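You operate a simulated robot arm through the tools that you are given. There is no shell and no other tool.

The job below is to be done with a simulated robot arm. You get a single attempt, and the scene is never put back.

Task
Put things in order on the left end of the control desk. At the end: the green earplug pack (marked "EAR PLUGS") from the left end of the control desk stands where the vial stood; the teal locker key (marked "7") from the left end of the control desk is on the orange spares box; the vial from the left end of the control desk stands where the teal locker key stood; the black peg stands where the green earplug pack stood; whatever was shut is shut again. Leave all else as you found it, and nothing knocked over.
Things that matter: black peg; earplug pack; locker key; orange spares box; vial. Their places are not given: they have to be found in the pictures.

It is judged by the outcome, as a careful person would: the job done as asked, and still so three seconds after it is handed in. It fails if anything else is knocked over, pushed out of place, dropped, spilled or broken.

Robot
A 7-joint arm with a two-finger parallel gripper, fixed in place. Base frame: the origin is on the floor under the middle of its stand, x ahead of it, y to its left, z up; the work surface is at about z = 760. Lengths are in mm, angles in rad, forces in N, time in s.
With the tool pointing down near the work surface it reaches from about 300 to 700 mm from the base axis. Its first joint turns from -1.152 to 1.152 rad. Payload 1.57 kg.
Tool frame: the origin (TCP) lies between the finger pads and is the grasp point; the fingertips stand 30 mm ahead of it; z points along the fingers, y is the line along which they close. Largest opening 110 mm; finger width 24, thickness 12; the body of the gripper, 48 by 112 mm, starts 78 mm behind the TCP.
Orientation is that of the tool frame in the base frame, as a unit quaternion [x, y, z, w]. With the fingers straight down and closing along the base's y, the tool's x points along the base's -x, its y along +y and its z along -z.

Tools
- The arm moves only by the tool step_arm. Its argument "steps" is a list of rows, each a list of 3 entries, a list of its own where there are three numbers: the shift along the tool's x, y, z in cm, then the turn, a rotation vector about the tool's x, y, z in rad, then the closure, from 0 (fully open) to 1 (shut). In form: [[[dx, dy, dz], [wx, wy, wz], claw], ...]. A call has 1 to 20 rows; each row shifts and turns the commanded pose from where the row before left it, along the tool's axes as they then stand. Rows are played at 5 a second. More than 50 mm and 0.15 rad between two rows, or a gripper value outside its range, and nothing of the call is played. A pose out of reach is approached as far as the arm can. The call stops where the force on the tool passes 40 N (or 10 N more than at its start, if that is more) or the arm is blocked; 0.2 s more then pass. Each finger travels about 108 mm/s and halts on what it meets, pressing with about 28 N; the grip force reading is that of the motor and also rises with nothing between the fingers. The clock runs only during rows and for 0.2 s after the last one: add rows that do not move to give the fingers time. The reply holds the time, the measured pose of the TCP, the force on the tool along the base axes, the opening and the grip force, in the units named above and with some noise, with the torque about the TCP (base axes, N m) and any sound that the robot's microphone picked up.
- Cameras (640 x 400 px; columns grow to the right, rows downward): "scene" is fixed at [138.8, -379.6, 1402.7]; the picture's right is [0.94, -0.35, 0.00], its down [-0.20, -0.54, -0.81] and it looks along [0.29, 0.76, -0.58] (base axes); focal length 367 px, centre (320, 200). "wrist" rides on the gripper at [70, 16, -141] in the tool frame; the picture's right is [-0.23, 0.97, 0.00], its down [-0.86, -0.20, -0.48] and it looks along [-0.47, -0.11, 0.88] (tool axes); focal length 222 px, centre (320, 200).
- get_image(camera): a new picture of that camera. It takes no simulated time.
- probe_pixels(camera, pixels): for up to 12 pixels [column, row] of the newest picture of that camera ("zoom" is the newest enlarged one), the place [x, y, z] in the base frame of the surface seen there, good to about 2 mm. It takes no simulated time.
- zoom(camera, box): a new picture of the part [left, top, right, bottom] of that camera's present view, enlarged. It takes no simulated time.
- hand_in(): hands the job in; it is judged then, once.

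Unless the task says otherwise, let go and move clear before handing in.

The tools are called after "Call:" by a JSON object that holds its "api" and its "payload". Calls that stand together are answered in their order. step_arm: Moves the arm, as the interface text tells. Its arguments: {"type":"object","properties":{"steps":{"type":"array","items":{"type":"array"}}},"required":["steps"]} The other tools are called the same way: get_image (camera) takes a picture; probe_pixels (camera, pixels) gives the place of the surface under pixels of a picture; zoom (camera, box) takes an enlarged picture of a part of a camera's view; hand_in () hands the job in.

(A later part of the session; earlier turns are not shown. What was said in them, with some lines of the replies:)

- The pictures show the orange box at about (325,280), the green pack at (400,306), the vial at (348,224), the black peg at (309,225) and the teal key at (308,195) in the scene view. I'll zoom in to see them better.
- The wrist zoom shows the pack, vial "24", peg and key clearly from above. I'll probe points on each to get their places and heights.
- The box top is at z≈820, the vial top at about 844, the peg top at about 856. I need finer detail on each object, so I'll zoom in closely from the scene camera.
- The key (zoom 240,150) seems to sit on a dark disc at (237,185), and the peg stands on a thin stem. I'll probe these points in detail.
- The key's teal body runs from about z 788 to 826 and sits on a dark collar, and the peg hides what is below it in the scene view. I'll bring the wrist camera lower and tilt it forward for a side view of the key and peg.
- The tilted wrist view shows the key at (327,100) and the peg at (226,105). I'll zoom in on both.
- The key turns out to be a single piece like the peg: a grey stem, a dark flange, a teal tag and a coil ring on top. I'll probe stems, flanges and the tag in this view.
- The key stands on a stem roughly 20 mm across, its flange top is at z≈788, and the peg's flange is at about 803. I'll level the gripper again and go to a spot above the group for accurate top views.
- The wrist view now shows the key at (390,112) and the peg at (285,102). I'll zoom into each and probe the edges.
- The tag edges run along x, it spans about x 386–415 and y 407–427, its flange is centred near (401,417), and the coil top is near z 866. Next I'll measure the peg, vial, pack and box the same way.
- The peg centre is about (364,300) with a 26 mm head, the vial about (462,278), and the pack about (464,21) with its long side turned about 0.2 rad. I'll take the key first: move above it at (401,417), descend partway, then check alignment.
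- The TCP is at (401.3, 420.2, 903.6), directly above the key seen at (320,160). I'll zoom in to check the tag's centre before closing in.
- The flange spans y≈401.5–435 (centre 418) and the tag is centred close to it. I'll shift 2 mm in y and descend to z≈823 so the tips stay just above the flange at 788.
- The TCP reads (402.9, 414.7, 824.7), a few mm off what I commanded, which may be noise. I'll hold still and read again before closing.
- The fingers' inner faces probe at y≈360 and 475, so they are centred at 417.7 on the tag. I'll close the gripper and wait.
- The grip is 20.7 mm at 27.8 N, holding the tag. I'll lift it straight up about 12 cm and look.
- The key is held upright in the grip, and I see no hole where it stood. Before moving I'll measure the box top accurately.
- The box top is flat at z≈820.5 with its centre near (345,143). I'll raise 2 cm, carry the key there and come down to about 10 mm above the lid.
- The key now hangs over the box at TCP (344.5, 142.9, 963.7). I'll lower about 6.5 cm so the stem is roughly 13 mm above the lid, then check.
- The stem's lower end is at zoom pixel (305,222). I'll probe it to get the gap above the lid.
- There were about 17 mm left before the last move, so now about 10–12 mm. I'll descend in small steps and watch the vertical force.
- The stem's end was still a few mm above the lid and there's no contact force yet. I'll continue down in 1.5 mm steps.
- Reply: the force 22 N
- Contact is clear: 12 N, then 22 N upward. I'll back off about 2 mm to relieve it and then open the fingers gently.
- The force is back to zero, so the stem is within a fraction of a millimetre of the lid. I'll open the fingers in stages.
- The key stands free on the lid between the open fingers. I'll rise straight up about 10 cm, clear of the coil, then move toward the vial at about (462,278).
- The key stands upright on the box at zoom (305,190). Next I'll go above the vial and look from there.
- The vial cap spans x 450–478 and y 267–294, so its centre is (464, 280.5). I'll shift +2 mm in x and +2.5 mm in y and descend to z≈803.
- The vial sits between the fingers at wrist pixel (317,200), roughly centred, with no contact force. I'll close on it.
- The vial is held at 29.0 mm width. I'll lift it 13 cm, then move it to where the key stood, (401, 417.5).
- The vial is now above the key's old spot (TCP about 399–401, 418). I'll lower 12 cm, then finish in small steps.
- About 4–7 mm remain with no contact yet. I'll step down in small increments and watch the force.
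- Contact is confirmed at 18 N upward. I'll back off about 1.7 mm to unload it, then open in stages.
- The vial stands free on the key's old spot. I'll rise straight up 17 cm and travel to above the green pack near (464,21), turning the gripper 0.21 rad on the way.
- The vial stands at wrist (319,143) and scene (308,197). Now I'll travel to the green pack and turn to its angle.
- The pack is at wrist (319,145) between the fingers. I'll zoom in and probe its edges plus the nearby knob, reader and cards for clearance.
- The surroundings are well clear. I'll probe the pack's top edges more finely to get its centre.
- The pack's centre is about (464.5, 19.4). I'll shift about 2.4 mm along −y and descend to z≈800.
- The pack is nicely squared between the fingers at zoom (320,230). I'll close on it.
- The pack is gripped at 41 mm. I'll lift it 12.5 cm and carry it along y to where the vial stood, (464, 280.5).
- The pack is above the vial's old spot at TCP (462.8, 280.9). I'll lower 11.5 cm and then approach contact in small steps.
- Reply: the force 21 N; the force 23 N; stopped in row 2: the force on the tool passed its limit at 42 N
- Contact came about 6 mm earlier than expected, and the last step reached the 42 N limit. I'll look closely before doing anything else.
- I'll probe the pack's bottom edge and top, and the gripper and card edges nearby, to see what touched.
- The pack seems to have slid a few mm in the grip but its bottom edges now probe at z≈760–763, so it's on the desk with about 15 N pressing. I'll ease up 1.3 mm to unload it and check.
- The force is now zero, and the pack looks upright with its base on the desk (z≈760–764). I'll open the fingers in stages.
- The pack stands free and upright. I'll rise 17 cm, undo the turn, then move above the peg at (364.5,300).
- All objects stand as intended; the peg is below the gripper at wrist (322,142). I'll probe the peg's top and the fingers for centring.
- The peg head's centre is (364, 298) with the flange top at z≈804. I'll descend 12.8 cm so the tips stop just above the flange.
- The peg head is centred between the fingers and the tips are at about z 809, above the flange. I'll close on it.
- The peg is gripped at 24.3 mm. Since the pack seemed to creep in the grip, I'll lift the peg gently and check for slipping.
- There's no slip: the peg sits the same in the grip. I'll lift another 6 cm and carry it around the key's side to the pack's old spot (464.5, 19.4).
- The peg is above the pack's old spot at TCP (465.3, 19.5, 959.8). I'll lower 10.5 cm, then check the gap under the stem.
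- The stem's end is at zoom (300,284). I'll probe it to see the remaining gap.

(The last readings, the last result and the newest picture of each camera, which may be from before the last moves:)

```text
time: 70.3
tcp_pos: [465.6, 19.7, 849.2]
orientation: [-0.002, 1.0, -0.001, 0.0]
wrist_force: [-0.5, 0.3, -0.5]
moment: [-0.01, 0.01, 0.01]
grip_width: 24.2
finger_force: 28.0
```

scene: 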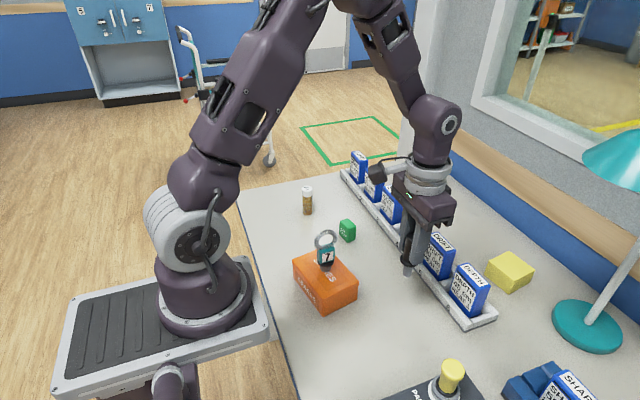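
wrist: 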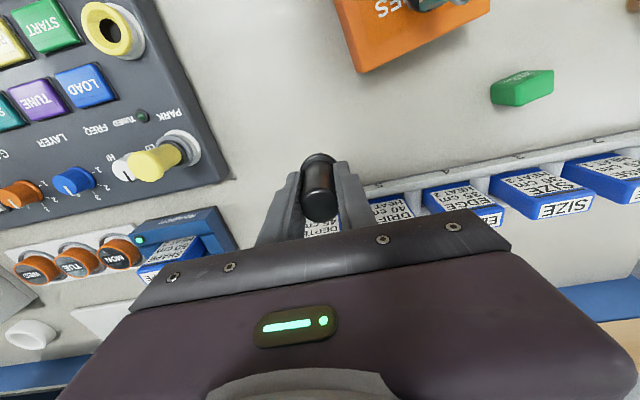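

Those pixels fell on the newest (wrist) zoom, so they show the peg's head top, which sits 18 mm above the TCP. That's the same as at the grasp, so nothing slipped and about 10 mm remain. I'll go down 6 mm more.

Call:
{"api": "step_arm", "payload": {"steps": [[[0, 0, 0.3], [0, 0, 0], 1], [[0, 0, 0.3], [0, 0, 0], 1], [[0, 0, 0], [0, 0, 0], 1]]}}

Call:
{"api": "zoom", "payload": {"camera": "scene", "box": [370, 260, 430, 330]}}

Call:
{"api": "probe_pixels", "payload": {"camera": "zoom", "pixels": [[320, 240], [300, 200], [300, 240], [310, 245], [320, 250], [340, 240], [300, 260]]}}

```text
time: 71.1
tcp_pos: [464.9, 21.3, 843.9]
orientation: [-0.001, 1.0, 0.0, 0.0]
wrist_force: [0.1, 0.0, -0.7]
moment: [0.01, 0.02, 0.0]
grip_width: 24.0
finger_force: 28.3
```

```text
5.71 times, centred on (400, 295) of scene
```

zoom: 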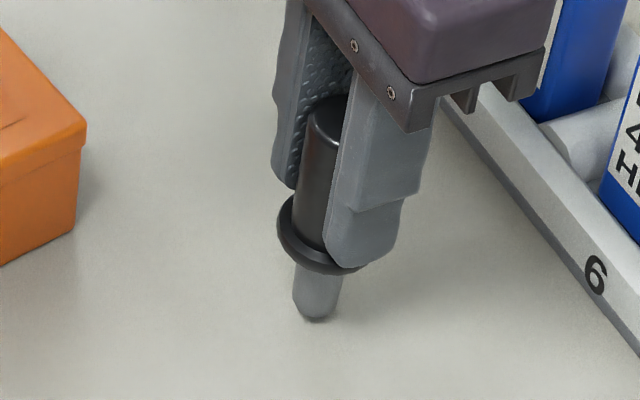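

```text
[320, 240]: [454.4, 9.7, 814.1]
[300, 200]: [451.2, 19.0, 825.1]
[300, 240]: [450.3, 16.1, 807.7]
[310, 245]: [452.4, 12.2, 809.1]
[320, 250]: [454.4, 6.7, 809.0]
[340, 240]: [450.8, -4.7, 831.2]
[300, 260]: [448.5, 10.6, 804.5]
```

The stem's end is at zoom (316,317). I'll probe it, then take another small step down.

Call:
{"api": "probe_pixels", "payload": {"camera": "zoom", "pixels": [[316, 316], [300, 305], [332, 310], [316, 300], [316, 325], [310, 280]]}}

Call:
{"api": "step_arm", "payload": {"steps": [[[0, 0, 0.2], [0, 0, 0], 1], [[0, 0, 0], [0, 0, 0], 1]]}}

```text
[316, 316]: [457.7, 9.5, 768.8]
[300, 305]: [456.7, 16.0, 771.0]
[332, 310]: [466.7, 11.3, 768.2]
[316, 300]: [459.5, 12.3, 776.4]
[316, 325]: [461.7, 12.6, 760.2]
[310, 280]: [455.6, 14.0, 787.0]
```

```text
time: 71.7
tcp_pos: [466.3, 20.2, 840.8]
orientation: [-0.001, 1.0, 0.0, 0.0]
wrist_force: [0.2, -0.2, -1.8]
moment: [0.01, 0.02, -0.02]
grip_width: 23.9
finger_force: 28.0
```

No contact yet at TCP z≈841. I'll step down 1.5 mm and read the force before going on.

Call:
{"api": "step_arm", "payload": {"steps": [[[0, 0, 0.15], [0, 0, 0], 1], [[0, 0, 0], [0, 0, 0], 1]]}}

```text
time: 72.3
tcp_pos: [465.7, 21.1, 839.7]
orientation: [-0.002, 1.0, 0.0, 0.0]
wrist_force: [0.1, 0.7, -0.7]
moment: [0.01, -0.01, -0.03]
grip_width: 24.0
finger_force: 27.7
```

Call:
{"api": "step_arm", "payload": {"steps": [[[0, 0, 0.1], [0, 0, 0], 1], [[0, 0, 0], [0, 0, 0], 1]]}}

```text
time: 72.9
tcp_pos: [465.7, 21.7, 838.2]
orientation: [-0.001, 1.0, 0.0, -0.001]
wrist_force: [-0.8, -0.2, 0.1]
moment: [-0.01, -0.03, 0.02]
grip_width: 24.2
finger_force: 28.3
```

Still no force at z≈838. I'll go down another 1 mm.

Call:
{"api": "step_arm", "payload": {"steps": [[[0, 0, 0.1], [0, 0, 0], 1], [[0, 0, 0], [0, 0, 0], 1]]}}

```text
time: 73.5
tcp_pos: [465.2, 21.6, 838.1]
orientation: [0.0, 1.0, 0.0, 0.0]
wrist_force: [-0.9, -0.3, 17.5]
moment: [-0.04, 0.11, 0.01]
grip_width: 23.9
finger_force: 27.9
```

Contact is at 17.5 N. I'll back off 1 mm and check that the load is near zero.

Call:
{"api": "step_arm", "payload": {"steps": [[[0, 0, -0.1], [0, 0, 0], 1], [[0, 0, 0], [0, 0, 0], 1]]}}

Call:
{"api": "zoom", "payload": {"camera": "scene", "box": [370, 260, 430, 330]}}

Call:
{"api": "zoom", "payload": {"camera": "wrist", "box": [220, 100, 420, 250]}}

```text
time: 74.1
tcp_pos: [463.8, 19.3, 839.4]
orientation: [0.0, 1.0, 0.001, -0.001]
wrist_force: [0.2, 0.3, -0.1]
moment: [-0.01, -0.02, 0.01]
grip_width: 24.0
finger_force: 28.1
```

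```text
5.71 times, centred on (400, 295) of scene
```

zoom: 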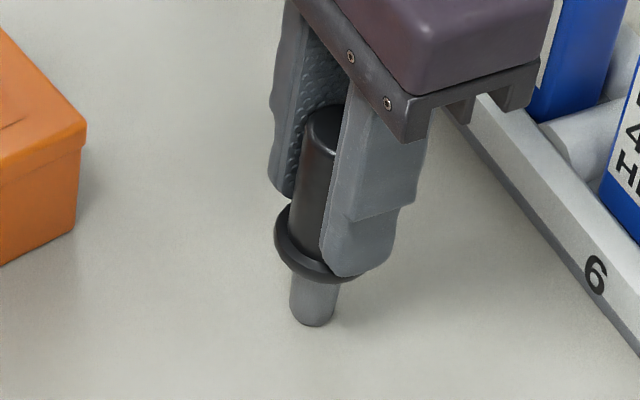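

```text
2.67 times, centred on (320, 175) of wrist
```

zoom: 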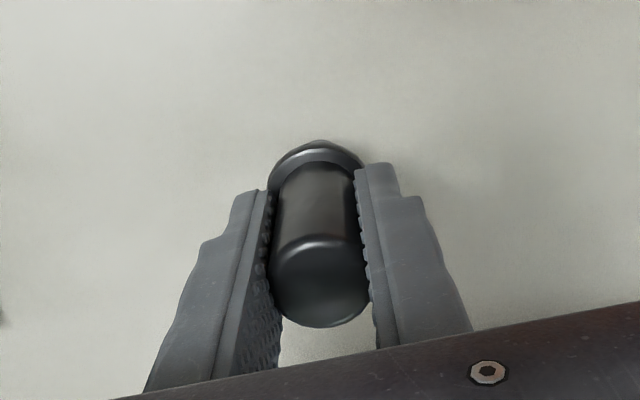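

The load is gone and the stem rests on the desk at zoom (315,325). The peg is top-heavy, so I'll open the fingers very gradually.

Call:
{"api": "step_arm", "payload": {"steps": [[[0, 0, 0], [0, 0, 0], 0.79], [[0, 0, 0], [0, 0, 0], 0.775], [[0, 0, 0], [0, 0, 0], 0.765], [[0, 0, 0], [0, 0, 0], 0.755], [[0, 0, 0], [0, 0, 0], 0.74], [[0, 0, 0], [0, 0, 0], 0.72], [[0, 0, 0], [0, 0, 0], 0.68], [[0, 0, 0], [0, 0, 0], 0.68]]}}

Call:
{"api": "zoom", "payload": {"camera": "wrist", "box": [220, 100, 420, 250]}}

Call:
{"api": "zoom", "payload": {"camera": "scene", "box": [370, 260, 430, 330]}}

```text
time: 75.9
tcp_pos: [465.2, 20.4, 838.1]
orientation: [-0.001, 1.0, 0.0, 0.0]
wrist_force: [0.3, -0.4, -0.8]
moment: [0.02, -0.02, -0.04]
grip_width: 35.2
finger_force: 0.1
```

```text
2.67 times, centred on (320, 175) of wrist
```

zoom: 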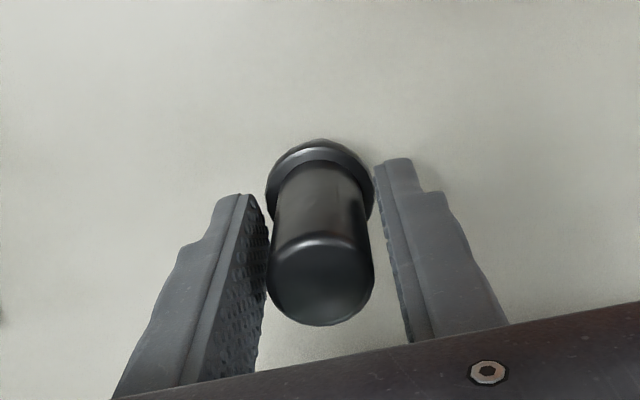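

```text
5.71 times, centred on (400, 295) of scene
```

zoom: 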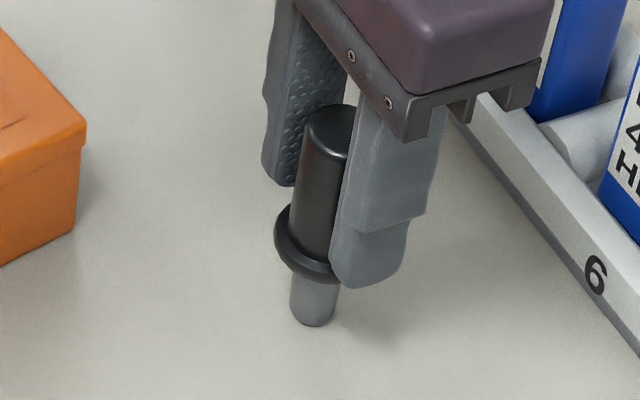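

The peg stands by itself; flange and head are in line (both centred near column 321), so it isn't leaning. I'll open further.

Call:
{"api": "step_arm", "payload": {"steps": [[[0, 0, 0], [0, 0, 0], 0.62], [[0, 0, 0], [0, 0, 0], 0.54], [[0, 0, 0], [0, 0, 0], 0.45], [[0, 0, 0], [0, 0, 0], 0.35], [[0, 0, 0], [0, 0, 0], 0.25], [[0, 0, 0], [0, 0, 0], 0.25], [[0, 0, 0], [0, 0, 0], 0.25]]}}

Call:
{"api": "zoom", "payload": {"camera": "wrist", "box": [220, 100, 420, 250]}}

Call:
{"api": "zoom", "payload": {"camera": "scene", "box": [370, 260, 430, 330]}}

```text
time: 77.5
tcp_pos: [464.9, 20.8, 839.0]
orientation: [-0.001, 1.0, 0.0, 0.0]
wrist_force: [0.4, 0.4, 0.0]
moment: [0.03, -0.01, 0.03]
grip_width: 82.4
finger_force: 0.1
```

```text
2.67 times, centred on (320, 175) of wrist
```

zoom: 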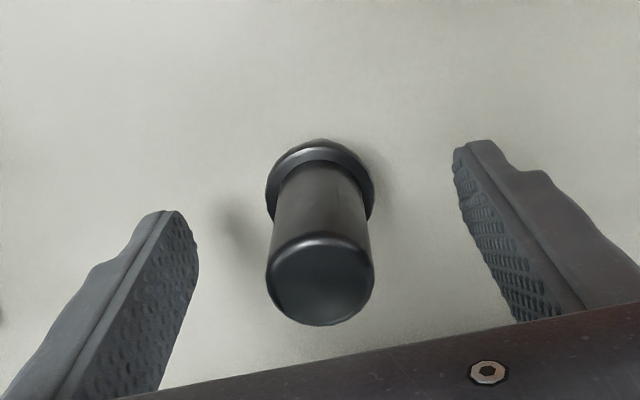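

```text
5.71 times, centred on (400, 295) of scene
```

zoom: 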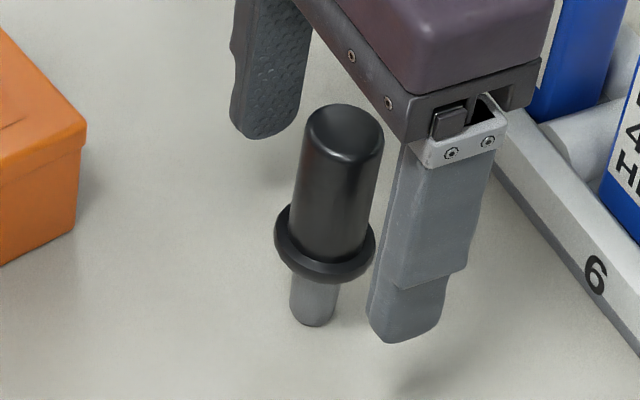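

The peg stands free. I'll rise straight up well clear, then take final views of everything.

Call:
{"api": "step_arm", "payload": {"steps": [[[0, 0, -1], [0, 0, 0], 0.25], [[0, 0, -2], [0, 0, 0], 0.25], [[0, 0, -3], [0, 0, 0], 0.25], [[0, 0, -3], [0, 0, 0], 0.25], [[0, 0, -3.5], [0, 0, 0], 0.25], [[0, 0, -3.5], [0, 0, 0], 0.25], [[0, 0, -3.5], [0, 0, 0], 0.25], [[0, 0, -3.5], [0, 0, 0], 0.25], [[0, 0, -2], [0, 0, 0], 0.25], [[0, 0, 0], [0, 0, 0], 0.25], [[0, 0, 0], [0, 0, 0], 0.25]]}}

Call:
{"api": "get_image", "payload": {"camera": "scene"}}

Call:
{"api": "get_image", "payload": {"camera": "wrist"}}

```text
time: 79.9
tcp_pos: [464.3, 19.3, 1090.4]
orientation: [0.0, 1.0, 0.0, 0.001]
wrist_force: [-0.5, 0.3, -1.0]
moment: [-0.01, 0.01, 0.01]
grip_width: 82.5
finger_force: 0.1
```

```text
taken
```

scene: 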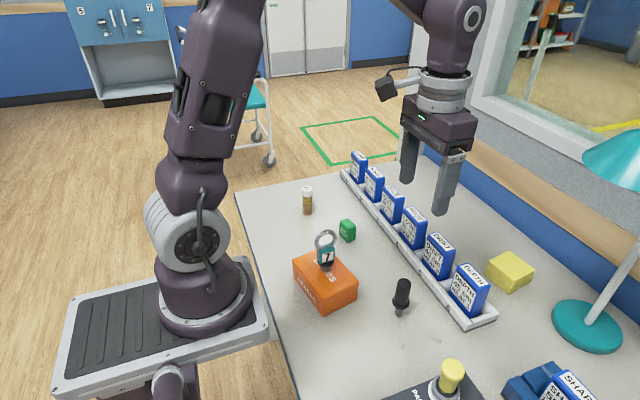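

```text
taken
```

wrist: 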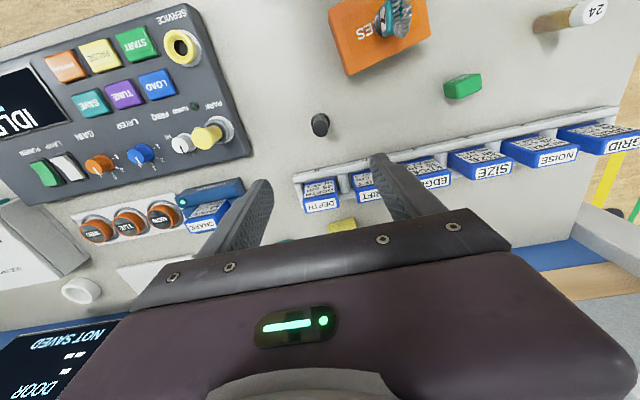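

All four objects stand in their new places in the scene view. I'll zoom in for a final check of positions and that the box is undisturbed.

Call:
{"api": "zoom", "payload": {"camera": "scene", "box": [270, 170, 430, 330]}}

Call:
{"api": "probe_pixels", "payload": {"camera": "zoom", "pixels": [[187, 88], [187, 160], [300, 200], [310, 285], [345, 225], [400, 220], [400, 260], [432, 310], [420, 350], [500, 300]]}}

Call:
{"api": "step_arm", "payload": {"steps": [[[0, 0, 0], [0, 0, 0], 0.25], [[0, 0, 0], [0, 0, 0], 0.25]]}}

```text
2.50 times, centred on (350, 250) of scene
```

zoom: 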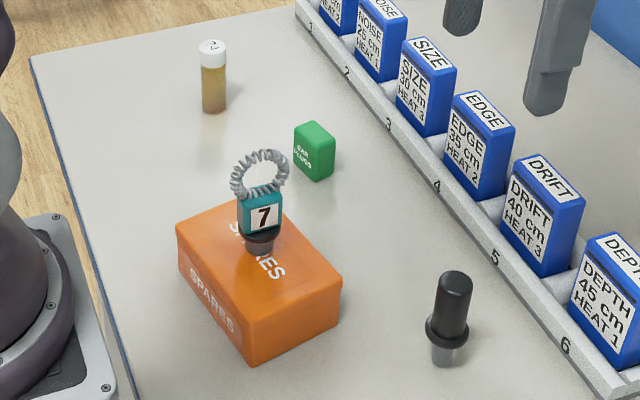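

```text
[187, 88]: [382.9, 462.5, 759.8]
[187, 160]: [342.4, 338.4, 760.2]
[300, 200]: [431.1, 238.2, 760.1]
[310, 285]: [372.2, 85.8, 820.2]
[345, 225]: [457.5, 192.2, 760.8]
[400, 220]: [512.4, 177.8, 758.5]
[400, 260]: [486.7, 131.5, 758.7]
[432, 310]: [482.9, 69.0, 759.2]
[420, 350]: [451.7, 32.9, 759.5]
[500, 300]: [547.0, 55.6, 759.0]
```

```text
time: 80.5
tcp_pos: [466.0, 21.5, 1089.4]
orientation: [-0.001, 1.0, 0.0, 0.0]
wrist_force: [-0.5, -0.5, -0.2]
moment: [-0.01, -0.02, 0.01]
grip_width: 82.4
finger_force: 0.1
```

Call:
{"api": "probe_pixels", "payload": {"camera": "zoom", "pixels": [[213, 75], [213, 108], [318, 135], [305, 165], [262, 200], [262, 245], [450, 300], [441, 360], [280, 203], [252, 310], [180, 222], [340, 285]]}}

```text
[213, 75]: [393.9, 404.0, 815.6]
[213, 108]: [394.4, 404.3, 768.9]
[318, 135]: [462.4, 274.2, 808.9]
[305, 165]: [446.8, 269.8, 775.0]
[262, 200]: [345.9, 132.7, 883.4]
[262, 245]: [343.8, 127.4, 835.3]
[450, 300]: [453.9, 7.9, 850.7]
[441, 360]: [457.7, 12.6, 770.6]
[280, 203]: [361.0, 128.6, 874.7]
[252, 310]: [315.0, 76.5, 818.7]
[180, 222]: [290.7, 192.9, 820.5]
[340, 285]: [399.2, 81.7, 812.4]
```

The probes agree with the targets: the vial is at about (399,417), the pack at about (463,276), the peg at about (462,20), and the key is upright on the closed box at about (345,143). The gripper is empty and clear, so I'll hand in.

Call:
{"api": "hand_in", "payload": {}}

```text
The job is handed in.
```

The job is handed in. In the last pictures all four things stood upright in their new places, and the arm was empty and well clear of them.

| Thing | Now stands | Measured place (x, y in mm) |
|---|---|---|
| Teal locker key "7" | on the lid of the orange spares box | about (345, 143) |
| Vial | where the key stood | about (399, 417) |
| Green earplug pack | where the vial stood | about (463, 276) |
| Black peg | where the pack stood | about (462, 20) |

- **Accuracy:** The vial, pack and peg are each within about 5 mm of the spot they were meant to take. I set the key near the middle of the box lid.
- **Box:** It stayed shut throughout, and its corners measured the same as before to within a few millimetres.
- **Earplug pack:** It slid down in the gripper while I carried it. It therefore met the desk earlier than I expected, and one step pressed on it with 42 N before the arm stopped itself. I eased off and let go, and it looked undamaged and upright afterwards.

Nothing else looked moved or knocked over in the final pictures.
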